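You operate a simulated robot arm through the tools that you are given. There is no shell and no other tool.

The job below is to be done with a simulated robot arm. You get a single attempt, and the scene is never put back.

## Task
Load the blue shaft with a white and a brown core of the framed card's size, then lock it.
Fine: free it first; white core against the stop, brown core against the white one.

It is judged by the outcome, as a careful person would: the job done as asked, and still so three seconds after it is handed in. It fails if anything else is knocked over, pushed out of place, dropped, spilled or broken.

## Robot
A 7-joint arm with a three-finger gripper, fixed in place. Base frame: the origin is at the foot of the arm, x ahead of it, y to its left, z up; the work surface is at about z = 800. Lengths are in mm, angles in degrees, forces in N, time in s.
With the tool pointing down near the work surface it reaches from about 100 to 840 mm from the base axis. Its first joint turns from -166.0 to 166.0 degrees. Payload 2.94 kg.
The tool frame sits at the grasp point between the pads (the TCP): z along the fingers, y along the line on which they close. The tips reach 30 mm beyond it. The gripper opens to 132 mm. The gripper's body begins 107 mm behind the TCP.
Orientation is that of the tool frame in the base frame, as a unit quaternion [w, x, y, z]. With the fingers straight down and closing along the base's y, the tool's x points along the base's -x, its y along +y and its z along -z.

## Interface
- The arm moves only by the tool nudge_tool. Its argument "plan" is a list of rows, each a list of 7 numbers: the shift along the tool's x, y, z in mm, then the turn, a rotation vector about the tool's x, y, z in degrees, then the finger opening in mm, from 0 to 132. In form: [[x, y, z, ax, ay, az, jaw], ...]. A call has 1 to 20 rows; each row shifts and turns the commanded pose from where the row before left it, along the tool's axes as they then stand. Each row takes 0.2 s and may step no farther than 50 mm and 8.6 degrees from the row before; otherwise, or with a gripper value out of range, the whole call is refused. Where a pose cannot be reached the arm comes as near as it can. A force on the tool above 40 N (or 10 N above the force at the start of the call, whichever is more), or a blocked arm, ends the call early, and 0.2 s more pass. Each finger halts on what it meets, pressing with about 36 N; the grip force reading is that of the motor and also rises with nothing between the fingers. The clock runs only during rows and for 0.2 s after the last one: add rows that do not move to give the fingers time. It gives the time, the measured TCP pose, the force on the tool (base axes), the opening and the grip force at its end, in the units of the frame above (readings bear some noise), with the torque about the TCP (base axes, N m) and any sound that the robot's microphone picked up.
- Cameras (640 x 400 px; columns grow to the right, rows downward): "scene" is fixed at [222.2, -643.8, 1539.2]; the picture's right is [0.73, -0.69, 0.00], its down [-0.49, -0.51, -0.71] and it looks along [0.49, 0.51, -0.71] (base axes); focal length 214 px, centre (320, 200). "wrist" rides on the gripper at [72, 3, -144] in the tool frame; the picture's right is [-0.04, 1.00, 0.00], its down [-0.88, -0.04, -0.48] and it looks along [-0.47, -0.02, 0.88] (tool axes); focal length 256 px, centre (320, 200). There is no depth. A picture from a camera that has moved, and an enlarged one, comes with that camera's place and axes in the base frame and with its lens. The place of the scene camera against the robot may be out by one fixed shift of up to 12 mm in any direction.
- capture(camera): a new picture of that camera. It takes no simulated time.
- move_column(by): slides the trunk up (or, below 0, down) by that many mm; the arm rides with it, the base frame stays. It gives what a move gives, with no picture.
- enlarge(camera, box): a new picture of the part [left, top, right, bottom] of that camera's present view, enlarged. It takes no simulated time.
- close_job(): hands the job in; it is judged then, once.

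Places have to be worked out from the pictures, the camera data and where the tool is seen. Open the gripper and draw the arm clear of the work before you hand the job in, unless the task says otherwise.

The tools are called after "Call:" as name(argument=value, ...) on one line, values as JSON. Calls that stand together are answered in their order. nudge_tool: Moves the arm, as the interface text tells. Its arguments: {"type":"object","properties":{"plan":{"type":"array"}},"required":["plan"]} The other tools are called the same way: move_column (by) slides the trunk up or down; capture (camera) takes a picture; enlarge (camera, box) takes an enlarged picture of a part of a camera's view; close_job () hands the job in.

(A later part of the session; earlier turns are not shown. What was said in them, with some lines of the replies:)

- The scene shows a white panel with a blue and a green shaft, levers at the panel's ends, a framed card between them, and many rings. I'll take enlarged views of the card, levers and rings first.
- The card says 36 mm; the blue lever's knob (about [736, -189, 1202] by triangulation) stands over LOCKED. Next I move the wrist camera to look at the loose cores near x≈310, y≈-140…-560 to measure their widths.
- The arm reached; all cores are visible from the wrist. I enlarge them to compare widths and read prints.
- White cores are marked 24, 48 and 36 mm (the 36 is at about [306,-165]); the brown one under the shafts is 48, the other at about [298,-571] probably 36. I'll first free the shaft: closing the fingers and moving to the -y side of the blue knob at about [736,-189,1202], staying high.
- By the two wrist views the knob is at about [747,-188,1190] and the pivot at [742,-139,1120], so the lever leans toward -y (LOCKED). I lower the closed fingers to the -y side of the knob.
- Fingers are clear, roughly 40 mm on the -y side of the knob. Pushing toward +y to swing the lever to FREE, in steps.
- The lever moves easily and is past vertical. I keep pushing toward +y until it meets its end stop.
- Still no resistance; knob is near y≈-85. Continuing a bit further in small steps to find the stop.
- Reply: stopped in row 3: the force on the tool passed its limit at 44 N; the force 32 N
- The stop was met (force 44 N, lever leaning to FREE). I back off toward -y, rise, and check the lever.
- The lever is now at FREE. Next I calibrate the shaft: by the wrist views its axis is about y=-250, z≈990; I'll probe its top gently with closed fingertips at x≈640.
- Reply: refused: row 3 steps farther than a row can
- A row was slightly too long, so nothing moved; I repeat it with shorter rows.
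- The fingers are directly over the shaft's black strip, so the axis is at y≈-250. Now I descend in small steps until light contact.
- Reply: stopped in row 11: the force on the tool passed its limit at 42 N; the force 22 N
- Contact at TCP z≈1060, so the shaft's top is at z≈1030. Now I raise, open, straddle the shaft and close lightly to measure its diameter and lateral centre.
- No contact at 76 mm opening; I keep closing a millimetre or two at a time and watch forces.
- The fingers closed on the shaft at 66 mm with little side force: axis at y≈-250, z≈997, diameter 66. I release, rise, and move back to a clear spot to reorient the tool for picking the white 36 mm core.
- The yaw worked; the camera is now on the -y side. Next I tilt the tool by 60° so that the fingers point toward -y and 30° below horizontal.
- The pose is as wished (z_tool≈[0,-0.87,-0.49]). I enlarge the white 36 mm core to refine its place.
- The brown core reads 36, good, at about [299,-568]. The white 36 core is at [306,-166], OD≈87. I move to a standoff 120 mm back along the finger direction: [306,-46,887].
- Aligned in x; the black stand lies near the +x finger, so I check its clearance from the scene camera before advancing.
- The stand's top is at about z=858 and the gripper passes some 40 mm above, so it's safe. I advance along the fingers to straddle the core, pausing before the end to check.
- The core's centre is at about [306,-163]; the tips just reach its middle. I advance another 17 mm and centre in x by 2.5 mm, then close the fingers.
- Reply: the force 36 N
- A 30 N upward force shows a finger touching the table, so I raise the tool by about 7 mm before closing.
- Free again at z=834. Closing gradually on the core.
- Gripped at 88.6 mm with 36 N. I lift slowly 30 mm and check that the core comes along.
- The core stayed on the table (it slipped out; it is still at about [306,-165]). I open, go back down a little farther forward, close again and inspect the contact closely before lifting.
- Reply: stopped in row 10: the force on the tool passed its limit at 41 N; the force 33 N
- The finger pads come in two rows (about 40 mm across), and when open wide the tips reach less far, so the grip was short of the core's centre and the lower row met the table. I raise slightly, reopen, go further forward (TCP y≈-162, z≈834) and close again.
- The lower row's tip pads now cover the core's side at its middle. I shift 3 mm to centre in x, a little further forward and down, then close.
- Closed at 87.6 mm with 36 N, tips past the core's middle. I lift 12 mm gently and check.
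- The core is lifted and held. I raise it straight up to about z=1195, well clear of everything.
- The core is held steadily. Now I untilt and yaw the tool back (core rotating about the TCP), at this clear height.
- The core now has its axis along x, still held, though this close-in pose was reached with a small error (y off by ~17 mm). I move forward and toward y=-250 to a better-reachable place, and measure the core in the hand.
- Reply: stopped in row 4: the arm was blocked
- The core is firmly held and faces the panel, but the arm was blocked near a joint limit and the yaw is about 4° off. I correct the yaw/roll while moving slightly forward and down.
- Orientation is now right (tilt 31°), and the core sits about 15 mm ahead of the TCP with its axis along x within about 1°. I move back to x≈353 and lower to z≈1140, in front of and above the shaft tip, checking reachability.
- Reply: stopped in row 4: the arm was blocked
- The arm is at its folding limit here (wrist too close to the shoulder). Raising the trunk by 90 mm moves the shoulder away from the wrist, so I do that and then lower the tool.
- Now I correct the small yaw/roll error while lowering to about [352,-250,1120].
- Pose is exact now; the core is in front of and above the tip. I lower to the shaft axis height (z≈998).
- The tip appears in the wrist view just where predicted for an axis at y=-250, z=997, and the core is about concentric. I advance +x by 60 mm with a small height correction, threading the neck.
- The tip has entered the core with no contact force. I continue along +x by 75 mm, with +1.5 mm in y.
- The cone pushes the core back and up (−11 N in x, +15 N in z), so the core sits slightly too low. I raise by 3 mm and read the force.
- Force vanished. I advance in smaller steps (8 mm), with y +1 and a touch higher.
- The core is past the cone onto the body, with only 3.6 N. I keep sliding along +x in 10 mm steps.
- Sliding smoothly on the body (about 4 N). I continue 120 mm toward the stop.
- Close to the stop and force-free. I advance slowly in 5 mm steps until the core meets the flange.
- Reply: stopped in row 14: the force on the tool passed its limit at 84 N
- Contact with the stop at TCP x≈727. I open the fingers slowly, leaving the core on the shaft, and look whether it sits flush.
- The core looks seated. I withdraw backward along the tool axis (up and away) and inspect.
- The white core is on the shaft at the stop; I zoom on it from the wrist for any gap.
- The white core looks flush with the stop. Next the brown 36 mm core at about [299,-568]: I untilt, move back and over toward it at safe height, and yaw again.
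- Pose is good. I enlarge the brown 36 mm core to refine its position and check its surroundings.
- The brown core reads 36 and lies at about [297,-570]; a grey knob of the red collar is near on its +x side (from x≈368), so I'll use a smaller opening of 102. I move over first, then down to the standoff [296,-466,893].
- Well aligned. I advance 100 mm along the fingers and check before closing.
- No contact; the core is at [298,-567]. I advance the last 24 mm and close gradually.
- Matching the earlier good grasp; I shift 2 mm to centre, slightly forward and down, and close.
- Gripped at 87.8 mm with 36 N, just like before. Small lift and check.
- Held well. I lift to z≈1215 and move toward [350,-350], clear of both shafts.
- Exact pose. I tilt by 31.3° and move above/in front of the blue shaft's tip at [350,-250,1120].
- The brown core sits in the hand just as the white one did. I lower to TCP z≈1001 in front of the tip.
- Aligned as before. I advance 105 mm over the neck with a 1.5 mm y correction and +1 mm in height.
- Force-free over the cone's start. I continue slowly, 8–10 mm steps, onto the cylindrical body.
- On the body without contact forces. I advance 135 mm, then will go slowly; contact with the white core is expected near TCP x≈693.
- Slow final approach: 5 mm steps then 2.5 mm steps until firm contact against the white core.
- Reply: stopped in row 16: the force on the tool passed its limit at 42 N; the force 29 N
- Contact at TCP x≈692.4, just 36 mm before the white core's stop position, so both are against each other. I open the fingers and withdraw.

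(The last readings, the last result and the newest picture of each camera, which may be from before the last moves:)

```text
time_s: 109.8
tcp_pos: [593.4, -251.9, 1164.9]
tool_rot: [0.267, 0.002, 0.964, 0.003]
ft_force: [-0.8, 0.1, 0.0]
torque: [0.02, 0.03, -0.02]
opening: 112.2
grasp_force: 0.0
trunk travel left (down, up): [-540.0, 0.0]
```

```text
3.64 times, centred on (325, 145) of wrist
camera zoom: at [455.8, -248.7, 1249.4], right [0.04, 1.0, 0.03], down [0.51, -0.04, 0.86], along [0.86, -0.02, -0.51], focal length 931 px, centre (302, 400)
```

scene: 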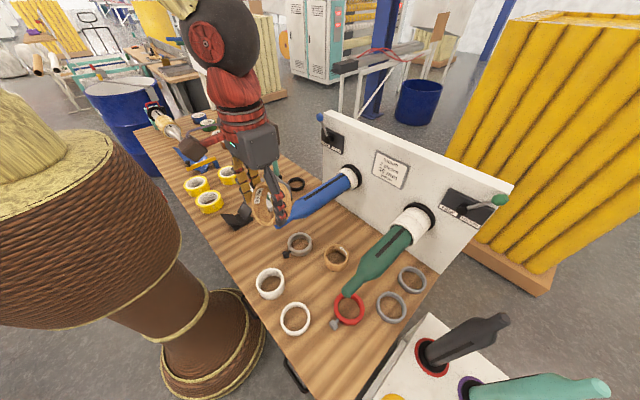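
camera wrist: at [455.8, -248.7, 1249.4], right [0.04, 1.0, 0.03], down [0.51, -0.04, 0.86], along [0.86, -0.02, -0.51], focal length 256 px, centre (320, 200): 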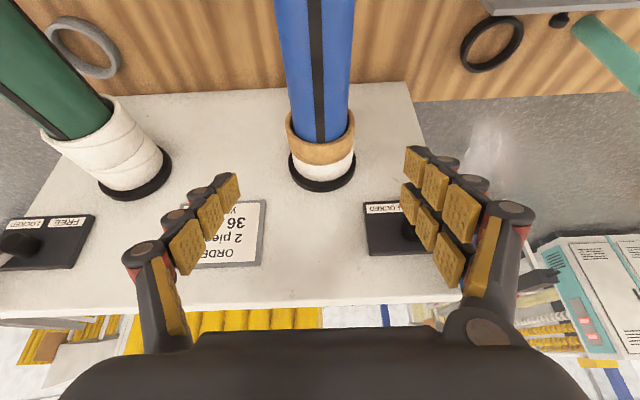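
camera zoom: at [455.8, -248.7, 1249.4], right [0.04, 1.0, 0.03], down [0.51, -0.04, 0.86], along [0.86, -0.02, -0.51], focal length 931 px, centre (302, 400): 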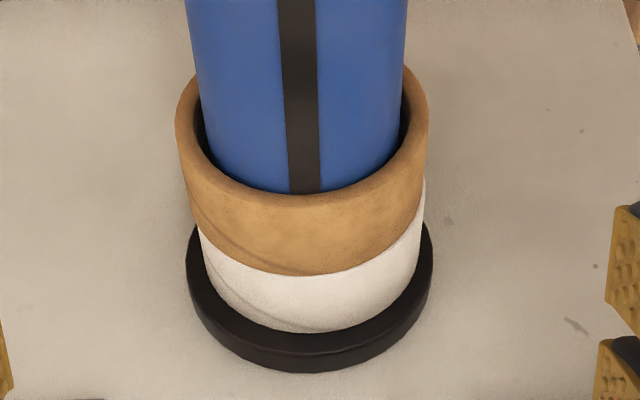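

Both cores sit flush: brown against white, white against the stop. Next I lock: close the fingers, straighten the tool, rise, and go round above to the +y side of the blue knob (now near y≈-89).

Call:
nudge_tool(plan=[[0, 0, -20, 0, 7.75, 0, 60], [0, 0, -20, 0, 7.75, 0, 0], [0, 0, -20, 0, 7.75, 0, 0], [0, 0, -20, 0, 7.75, 0, 0], [0, 0, -40, 0, 0, 0, 0], [0, 0, -40, 0, 0, 0, 0], [0, 0, -20, 0, 0, 0, 0], [-25.5, 35.3, 0, 0, 0, 0, 0], [-25.5, 35.3, 0, 0, 0, 0, 0], [-25.5, 35.3, 0, 0, 0, 0, 0], [-25.5, 35.3, 0, 0, 0, 0, 0], [-25.5, 35.3, 0, 0, 0, 0, 0], [-25.5, 35.3, 0, 0, 0, 0, 0], [0, 0, 0, 0, 0, 0, 0]])

Call:
capture(camera="wrist")

Call:
enlarge(camera="scene", box=[270, 60, 410, 190])

```text
time_s: 112.8
tcp_pos: [722.1, -41.3, 1342.4]
tool_rot: [0.001, 0.001, 1.0, 0.004]
ft_force: [-0.5, -1.1, 0.3]
torque: [0.0, -0.03, 0.01]
opening: 0.2
grasp_force: 28.7
trunk travel left (down, up): [-540.0, 0.0]
```

```text
taken
camera wrist: at [647.8, -38.8, 1484.2], right [0.04, 1.0, 0.01], down [0.88, -0.04, 0.48], along [0.48, -0.01, -0.88], focal length 256 px, centre (320, 200)
```

wrist: 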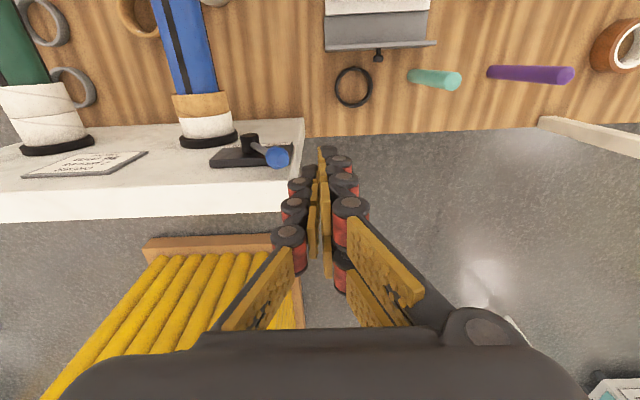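

```text
3.08 times, centred on (340, 125) of scene
camera zoom: at [222.2, -643.8, 1539.2], right [0.73, -0.69, 0.0], down [-0.49, -0.51, -0.71], along [0.49, 0.51, -0.71], focal length 660 px, centre (258, 431)
```

zoom: 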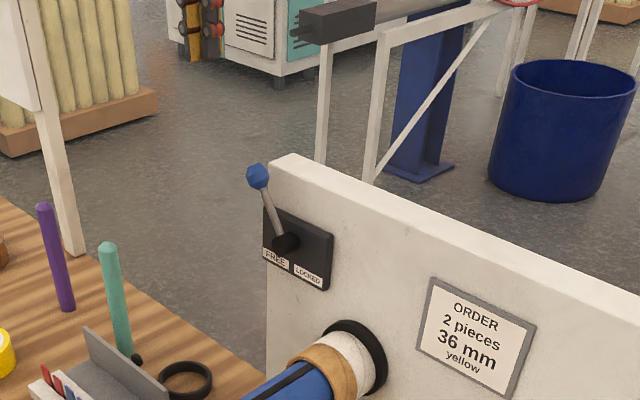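

The knob is at about [747,-91,1190]. I move to x≈746, y≈-31 and descend to z≈1203 on its +y side.

Call:
nudge_tool(plan=[[-24, 9, 10, 0, 0, 0, 0], [0, 0, 43, 0, 0, 0, 0], [0, 0, 43, 0, 0, 0, 0], [0, 0, 43, 0, 0, 0, 0], [0, 0, 0, 0, 0, 0, 0]])

Call:
capture(camera="wrist")

```text
time_s: 114.0
tcp_pos: [745.2, -30.4, 1202.0]
tool_rot: [0.001, 0.001, 1.0, 0.004]
ft_force: [-0.2, -0.1, -0.4]
torque: [0.03, 0.0, -0.01]
opening: 0.0
grasp_force: 29.0
trunk travel left (down, up): [-540.0, 0.0]
```

```text
taken
camera wrist: at [671.4, -27.6, 1344.6], right [0.04, 1.0, 0.01], down [0.88, -0.04, 0.48], along [0.48, -0.01, -0.88], focal length 256 px, centre (320, 200)
```

wrist: 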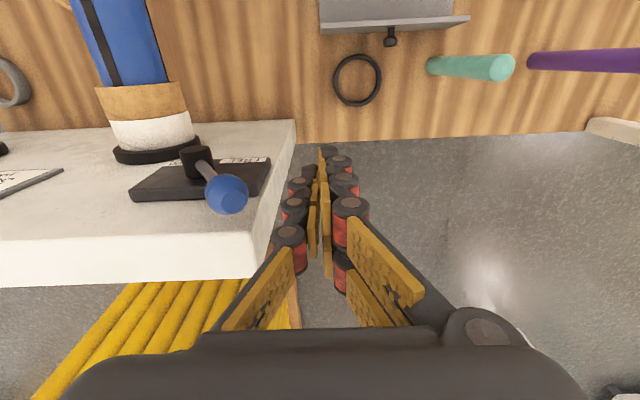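

The fingers are clear on the knob's +y side. Pushing toward -y to swing the lever over to LOCKED.

Call:
nudge_tool(plan=[[0, -15, 0, 0, 0, 0, 0], [0, -12, 0, 0, 0, 0, 0], [0, -12, 0, 0, 0, 0, 0], [0, -12, 0, 0, 0, 0, 0], [0, -12, 0, 0, 0, 0, 0], [0, -12, 0, 0, 0, 0, 0], [0, -12, 0, 0, 0, 0, 0], [0, -10, 0, 0, 0, 0, 0], [0, -10, 0, 0, 0, 0, 0]])

Call:
enlarge(camera="scene", box=[290, 80, 410, 180])

Call:
capture(camera="wrist")

```text
time_s: 116.0
tcp_pos: [746.5, -136.3, 1201.0]
tool_rot: [0.0, 0.0, 1.0, 0.003]
ft_force: [0.2, 0.2, -0.9]
torque: [-0.01, 0.0, 0.01]
opening: 0.1
grasp_force: 29.1
trunk travel left (down, up): [-540.0, 0.0]
```

```text
4.00 times, centred on (350, 130) of scene
camera zoom: at [222.2, -643.8, 1539.2], right [0.73, -0.69, 0.0], down [-0.49, -0.51, -0.71], along [0.49, 0.51, -0.71], focal length 858 px, centre (200, 480)
```

zoom: 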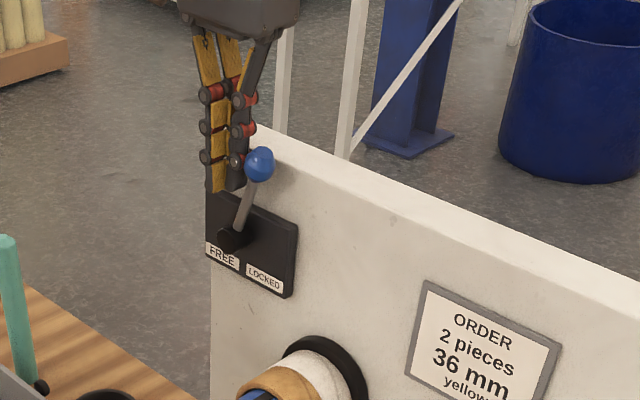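

```text
taken
camera wrist: at [671.8, -134.1, 1343.8], right [0.04, 1.0, 0.01], down [0.88, -0.04, 0.48], along [0.48, -0.01, -0.88], focal length 256 px, centre (320, 200)
```

wrist: 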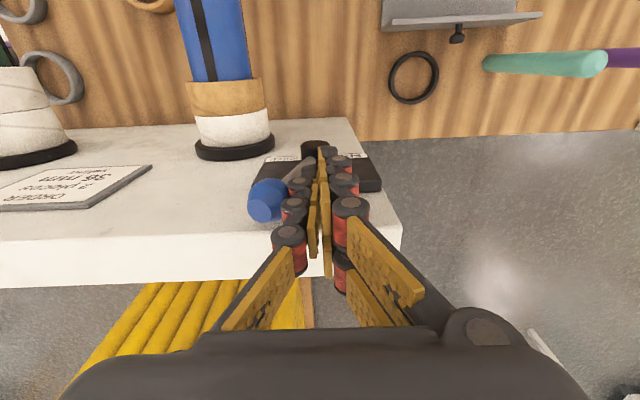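

The lever is past vertical toward LOCKED. I continue in small steps to its end stop.

Call:
nudge_tool(plan=[[0, -6, 0, 0, 0, 0, 0], [0, -6, 0, 0, 0, 0, 0], [0, -5, 0, 0, 0, 0, 0], [0, -4, 0, 0, 0, 0, 0], [0, -4, 0, 0, 0, 0, 0], [0, -4, 0, 0, 0, 0, 0], [0, -4, 0, 0, 0, 0, 0], [0, -4, 0, 0, 0, 0, 0], [0, -4, 0, 0, 0, 0, 0], [0, -4, 0, 0, 0, 0, 0]])

Call:
enlarge(camera="scene", box=[290, 80, 410, 180])

```text
time_s: 117.8
tcp_pos: [745.6, -160.2, 1201.6]
tool_rot: [-0.001, -0.001, 1.0, 0.007]
ft_force: [2.8, 36.4, 3.4]
torque: [0.16, -0.01, 0.01]
opening: 0.0
grasp_force: 28.0
trunk travel left (down, up): [-540.0, 0.0]
stopped in row 8: the force on the tool passed its limit at 43 N (the readings are from after the stop); the commanded pose is now the measured one
```

```text
4.00 times, centred on (350, 130) of scene
camera zoom: at [222.2, -643.8, 1539.2], right [0.73, -0.69, 0.0], down [-0.49, -0.51, -0.71], along [0.49, 0.51, -0.71], focal length 858 px, centre (200, 480)
```

zoom: 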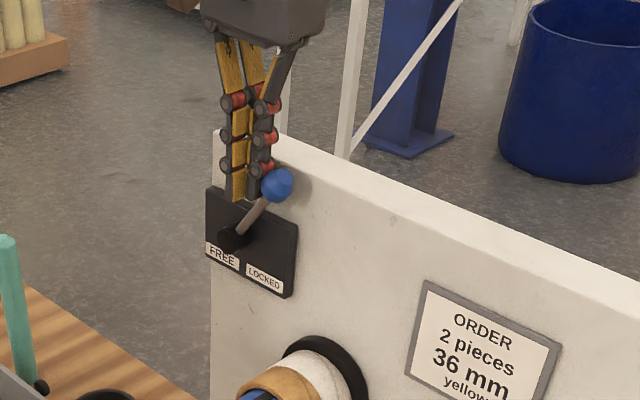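

The stop is reached (43 N) with the lever over LOCKED as at the start. I back off in +y, rise, open the gripper, and draw away to inspect.

Call:
nudge_tool(plan=[[0, 15, 0, 0, 0, 0, 0], [0, 30, 0, 0, 0, 0, 0], [0, 20, -20, 0, 0, 0, 0], [0, 0, -45, 0, 0, 0, 0], [0, 0, -45, 0, 0, 0, 0], [0, 0, -45, 0, 0, 0, 0], [45, 0, 0, 0, 0, 0, 60], [45, 0, 0, 0, 0, 0, 110], [45, 0, 0, 0, 0, 0, 110], [45, 0, 0, 0, 0, 0, 110], [45, 0, 0, 0, 0, 0, 110], [0, -40, 0, 0, 0, 0, 110], [0, -40, 0, 0, 0, 0, 110], [0, 0, 0, 0, 0, 0, 110]])

Call:
capture(camera="wrist")

Call:
capture(camera="scene")

Call:
enlarge(camera="scene", box=[310, 110, 400, 200])

```text
time_s: 120.8
tcp_pos: [518.6, -185.5, 1356.8]
tool_rot: [0.0, 0.0, 1.0, 0.006]
ft_force: [0.8, -0.3, 0.9]
torque: [-0.03, 0.06, 0.0]
opening: 110.1
grasp_force: 0.1
trunk travel left (down, up): [-540.0, 0.0]
```

```text
taken
camera wrist: at [446.8, -183.0, 1500.4], right [0.04, 1.0, 0.01], down [0.88, -0.04, 0.47], along [0.47, -0.01, -0.88], focal length 256 px, centre (320, 200)
```

wrist: 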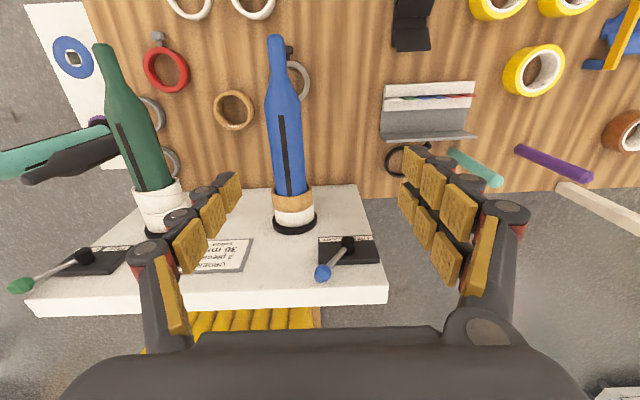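

```text
taken
```

scene: 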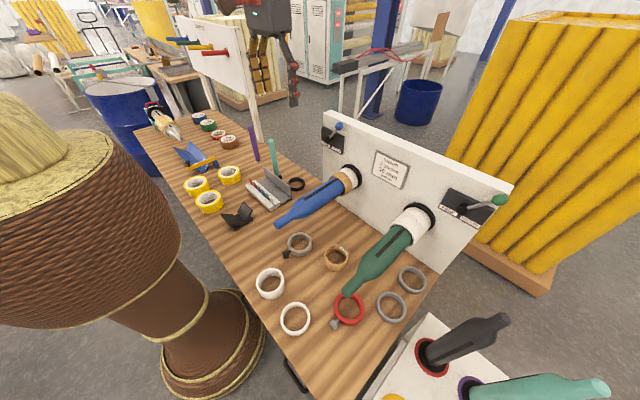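

```text
4.44 times, centred on (355, 155) of scene
camera zoom: at [222.2, -643.8, 1539.2], right [0.73, -0.69, 0.0], down [-0.49, -0.51, -0.71], along [0.49, 0.51, -0.71], focal length 953 px, centre (164, 400)
```

zoom: 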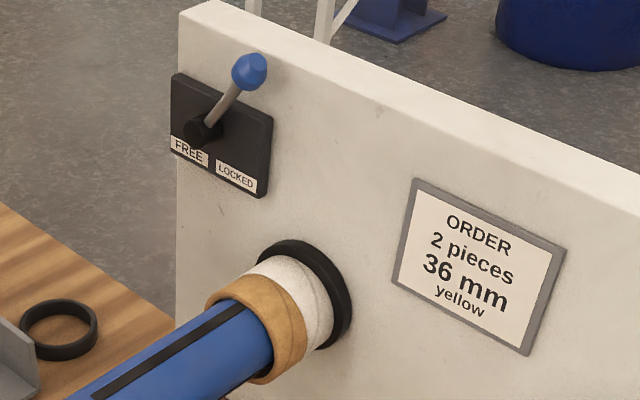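

The knob is back exactly at its initial LOCKED position and nothing else looks disturbed. One last close look at the cores.

Call:
enlarge(camera="wrist", box=[255, 170, 385, 290])

Call:
enlarge(camera="scene", box=[335, 155, 375, 190])

```text
3.33 times, centred on (320, 230) of wrist
camera zoom: at [446.8, -183.0, 1500.4], right [0.04, 1.0, 0.01], down [0.88, -0.04, 0.47], along [0.47, -0.01, -0.88], focal length 853 px, centre (320, 100)
```

zoom: 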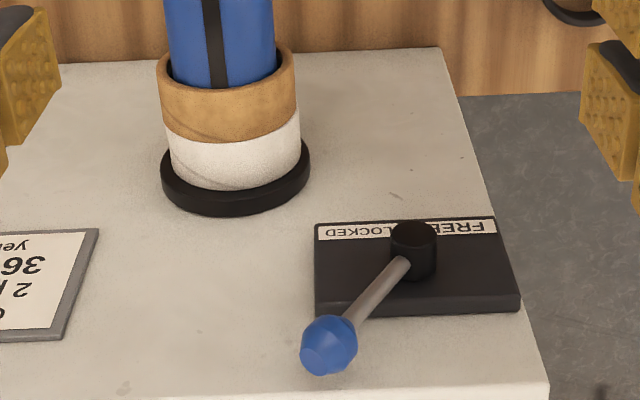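

```text
11.43 times, centred on (355, 172) of scene
camera zoom: at [222.2, -643.8, 1539.2], right [0.73, -0.69, 0.0], down [-0.49, -0.51, -0.71], along [0.49, 0.51, -0.71], focal length 2451 px, centre (-80, 514)
```

zoom: 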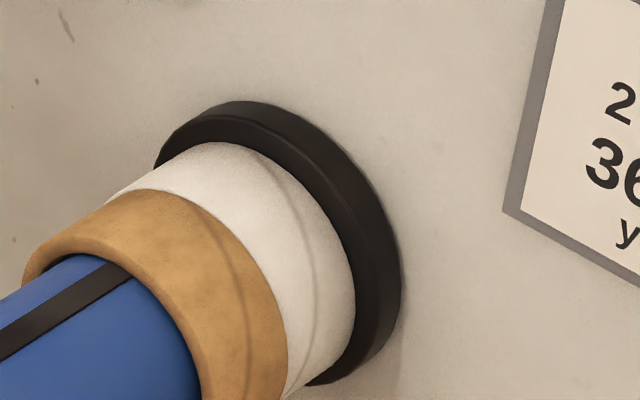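

The white core sits against the stop, the brown core against the white one, the lever is on LOCKED, the gripper is open and clear. I hand the job in.

Call:
close_job()

```text
The job is handed in.
```

The blue shaft is loaded and locked. The white 36 mm core sits against the stop, and the brown 36 mm core sits against the white one. Both cores have 36 printed inside them, matching the framed card.

- **Freeing:** I pushed the lever across to FREE until it met its end stop before loading anything.
- **Seating:** Each core was slid along the shaft until it met firm contact. The brown one stopped about 36 mm short of where the white one had, so no gap is left between them. The close-up pictures show no gap at the stop either.
- **Locking:** The lever is back at its LOCKED end stop, in the same place in the picture as at the start.

My first attempt to lift the white core slipped. The core stayed on the table and I picked it up again. The fingers also pressed on the table twice during that grasp.

The pictures taken just before hand-in show nothing else moved or knocked over. The gripper was open and clear when I handed the job in.
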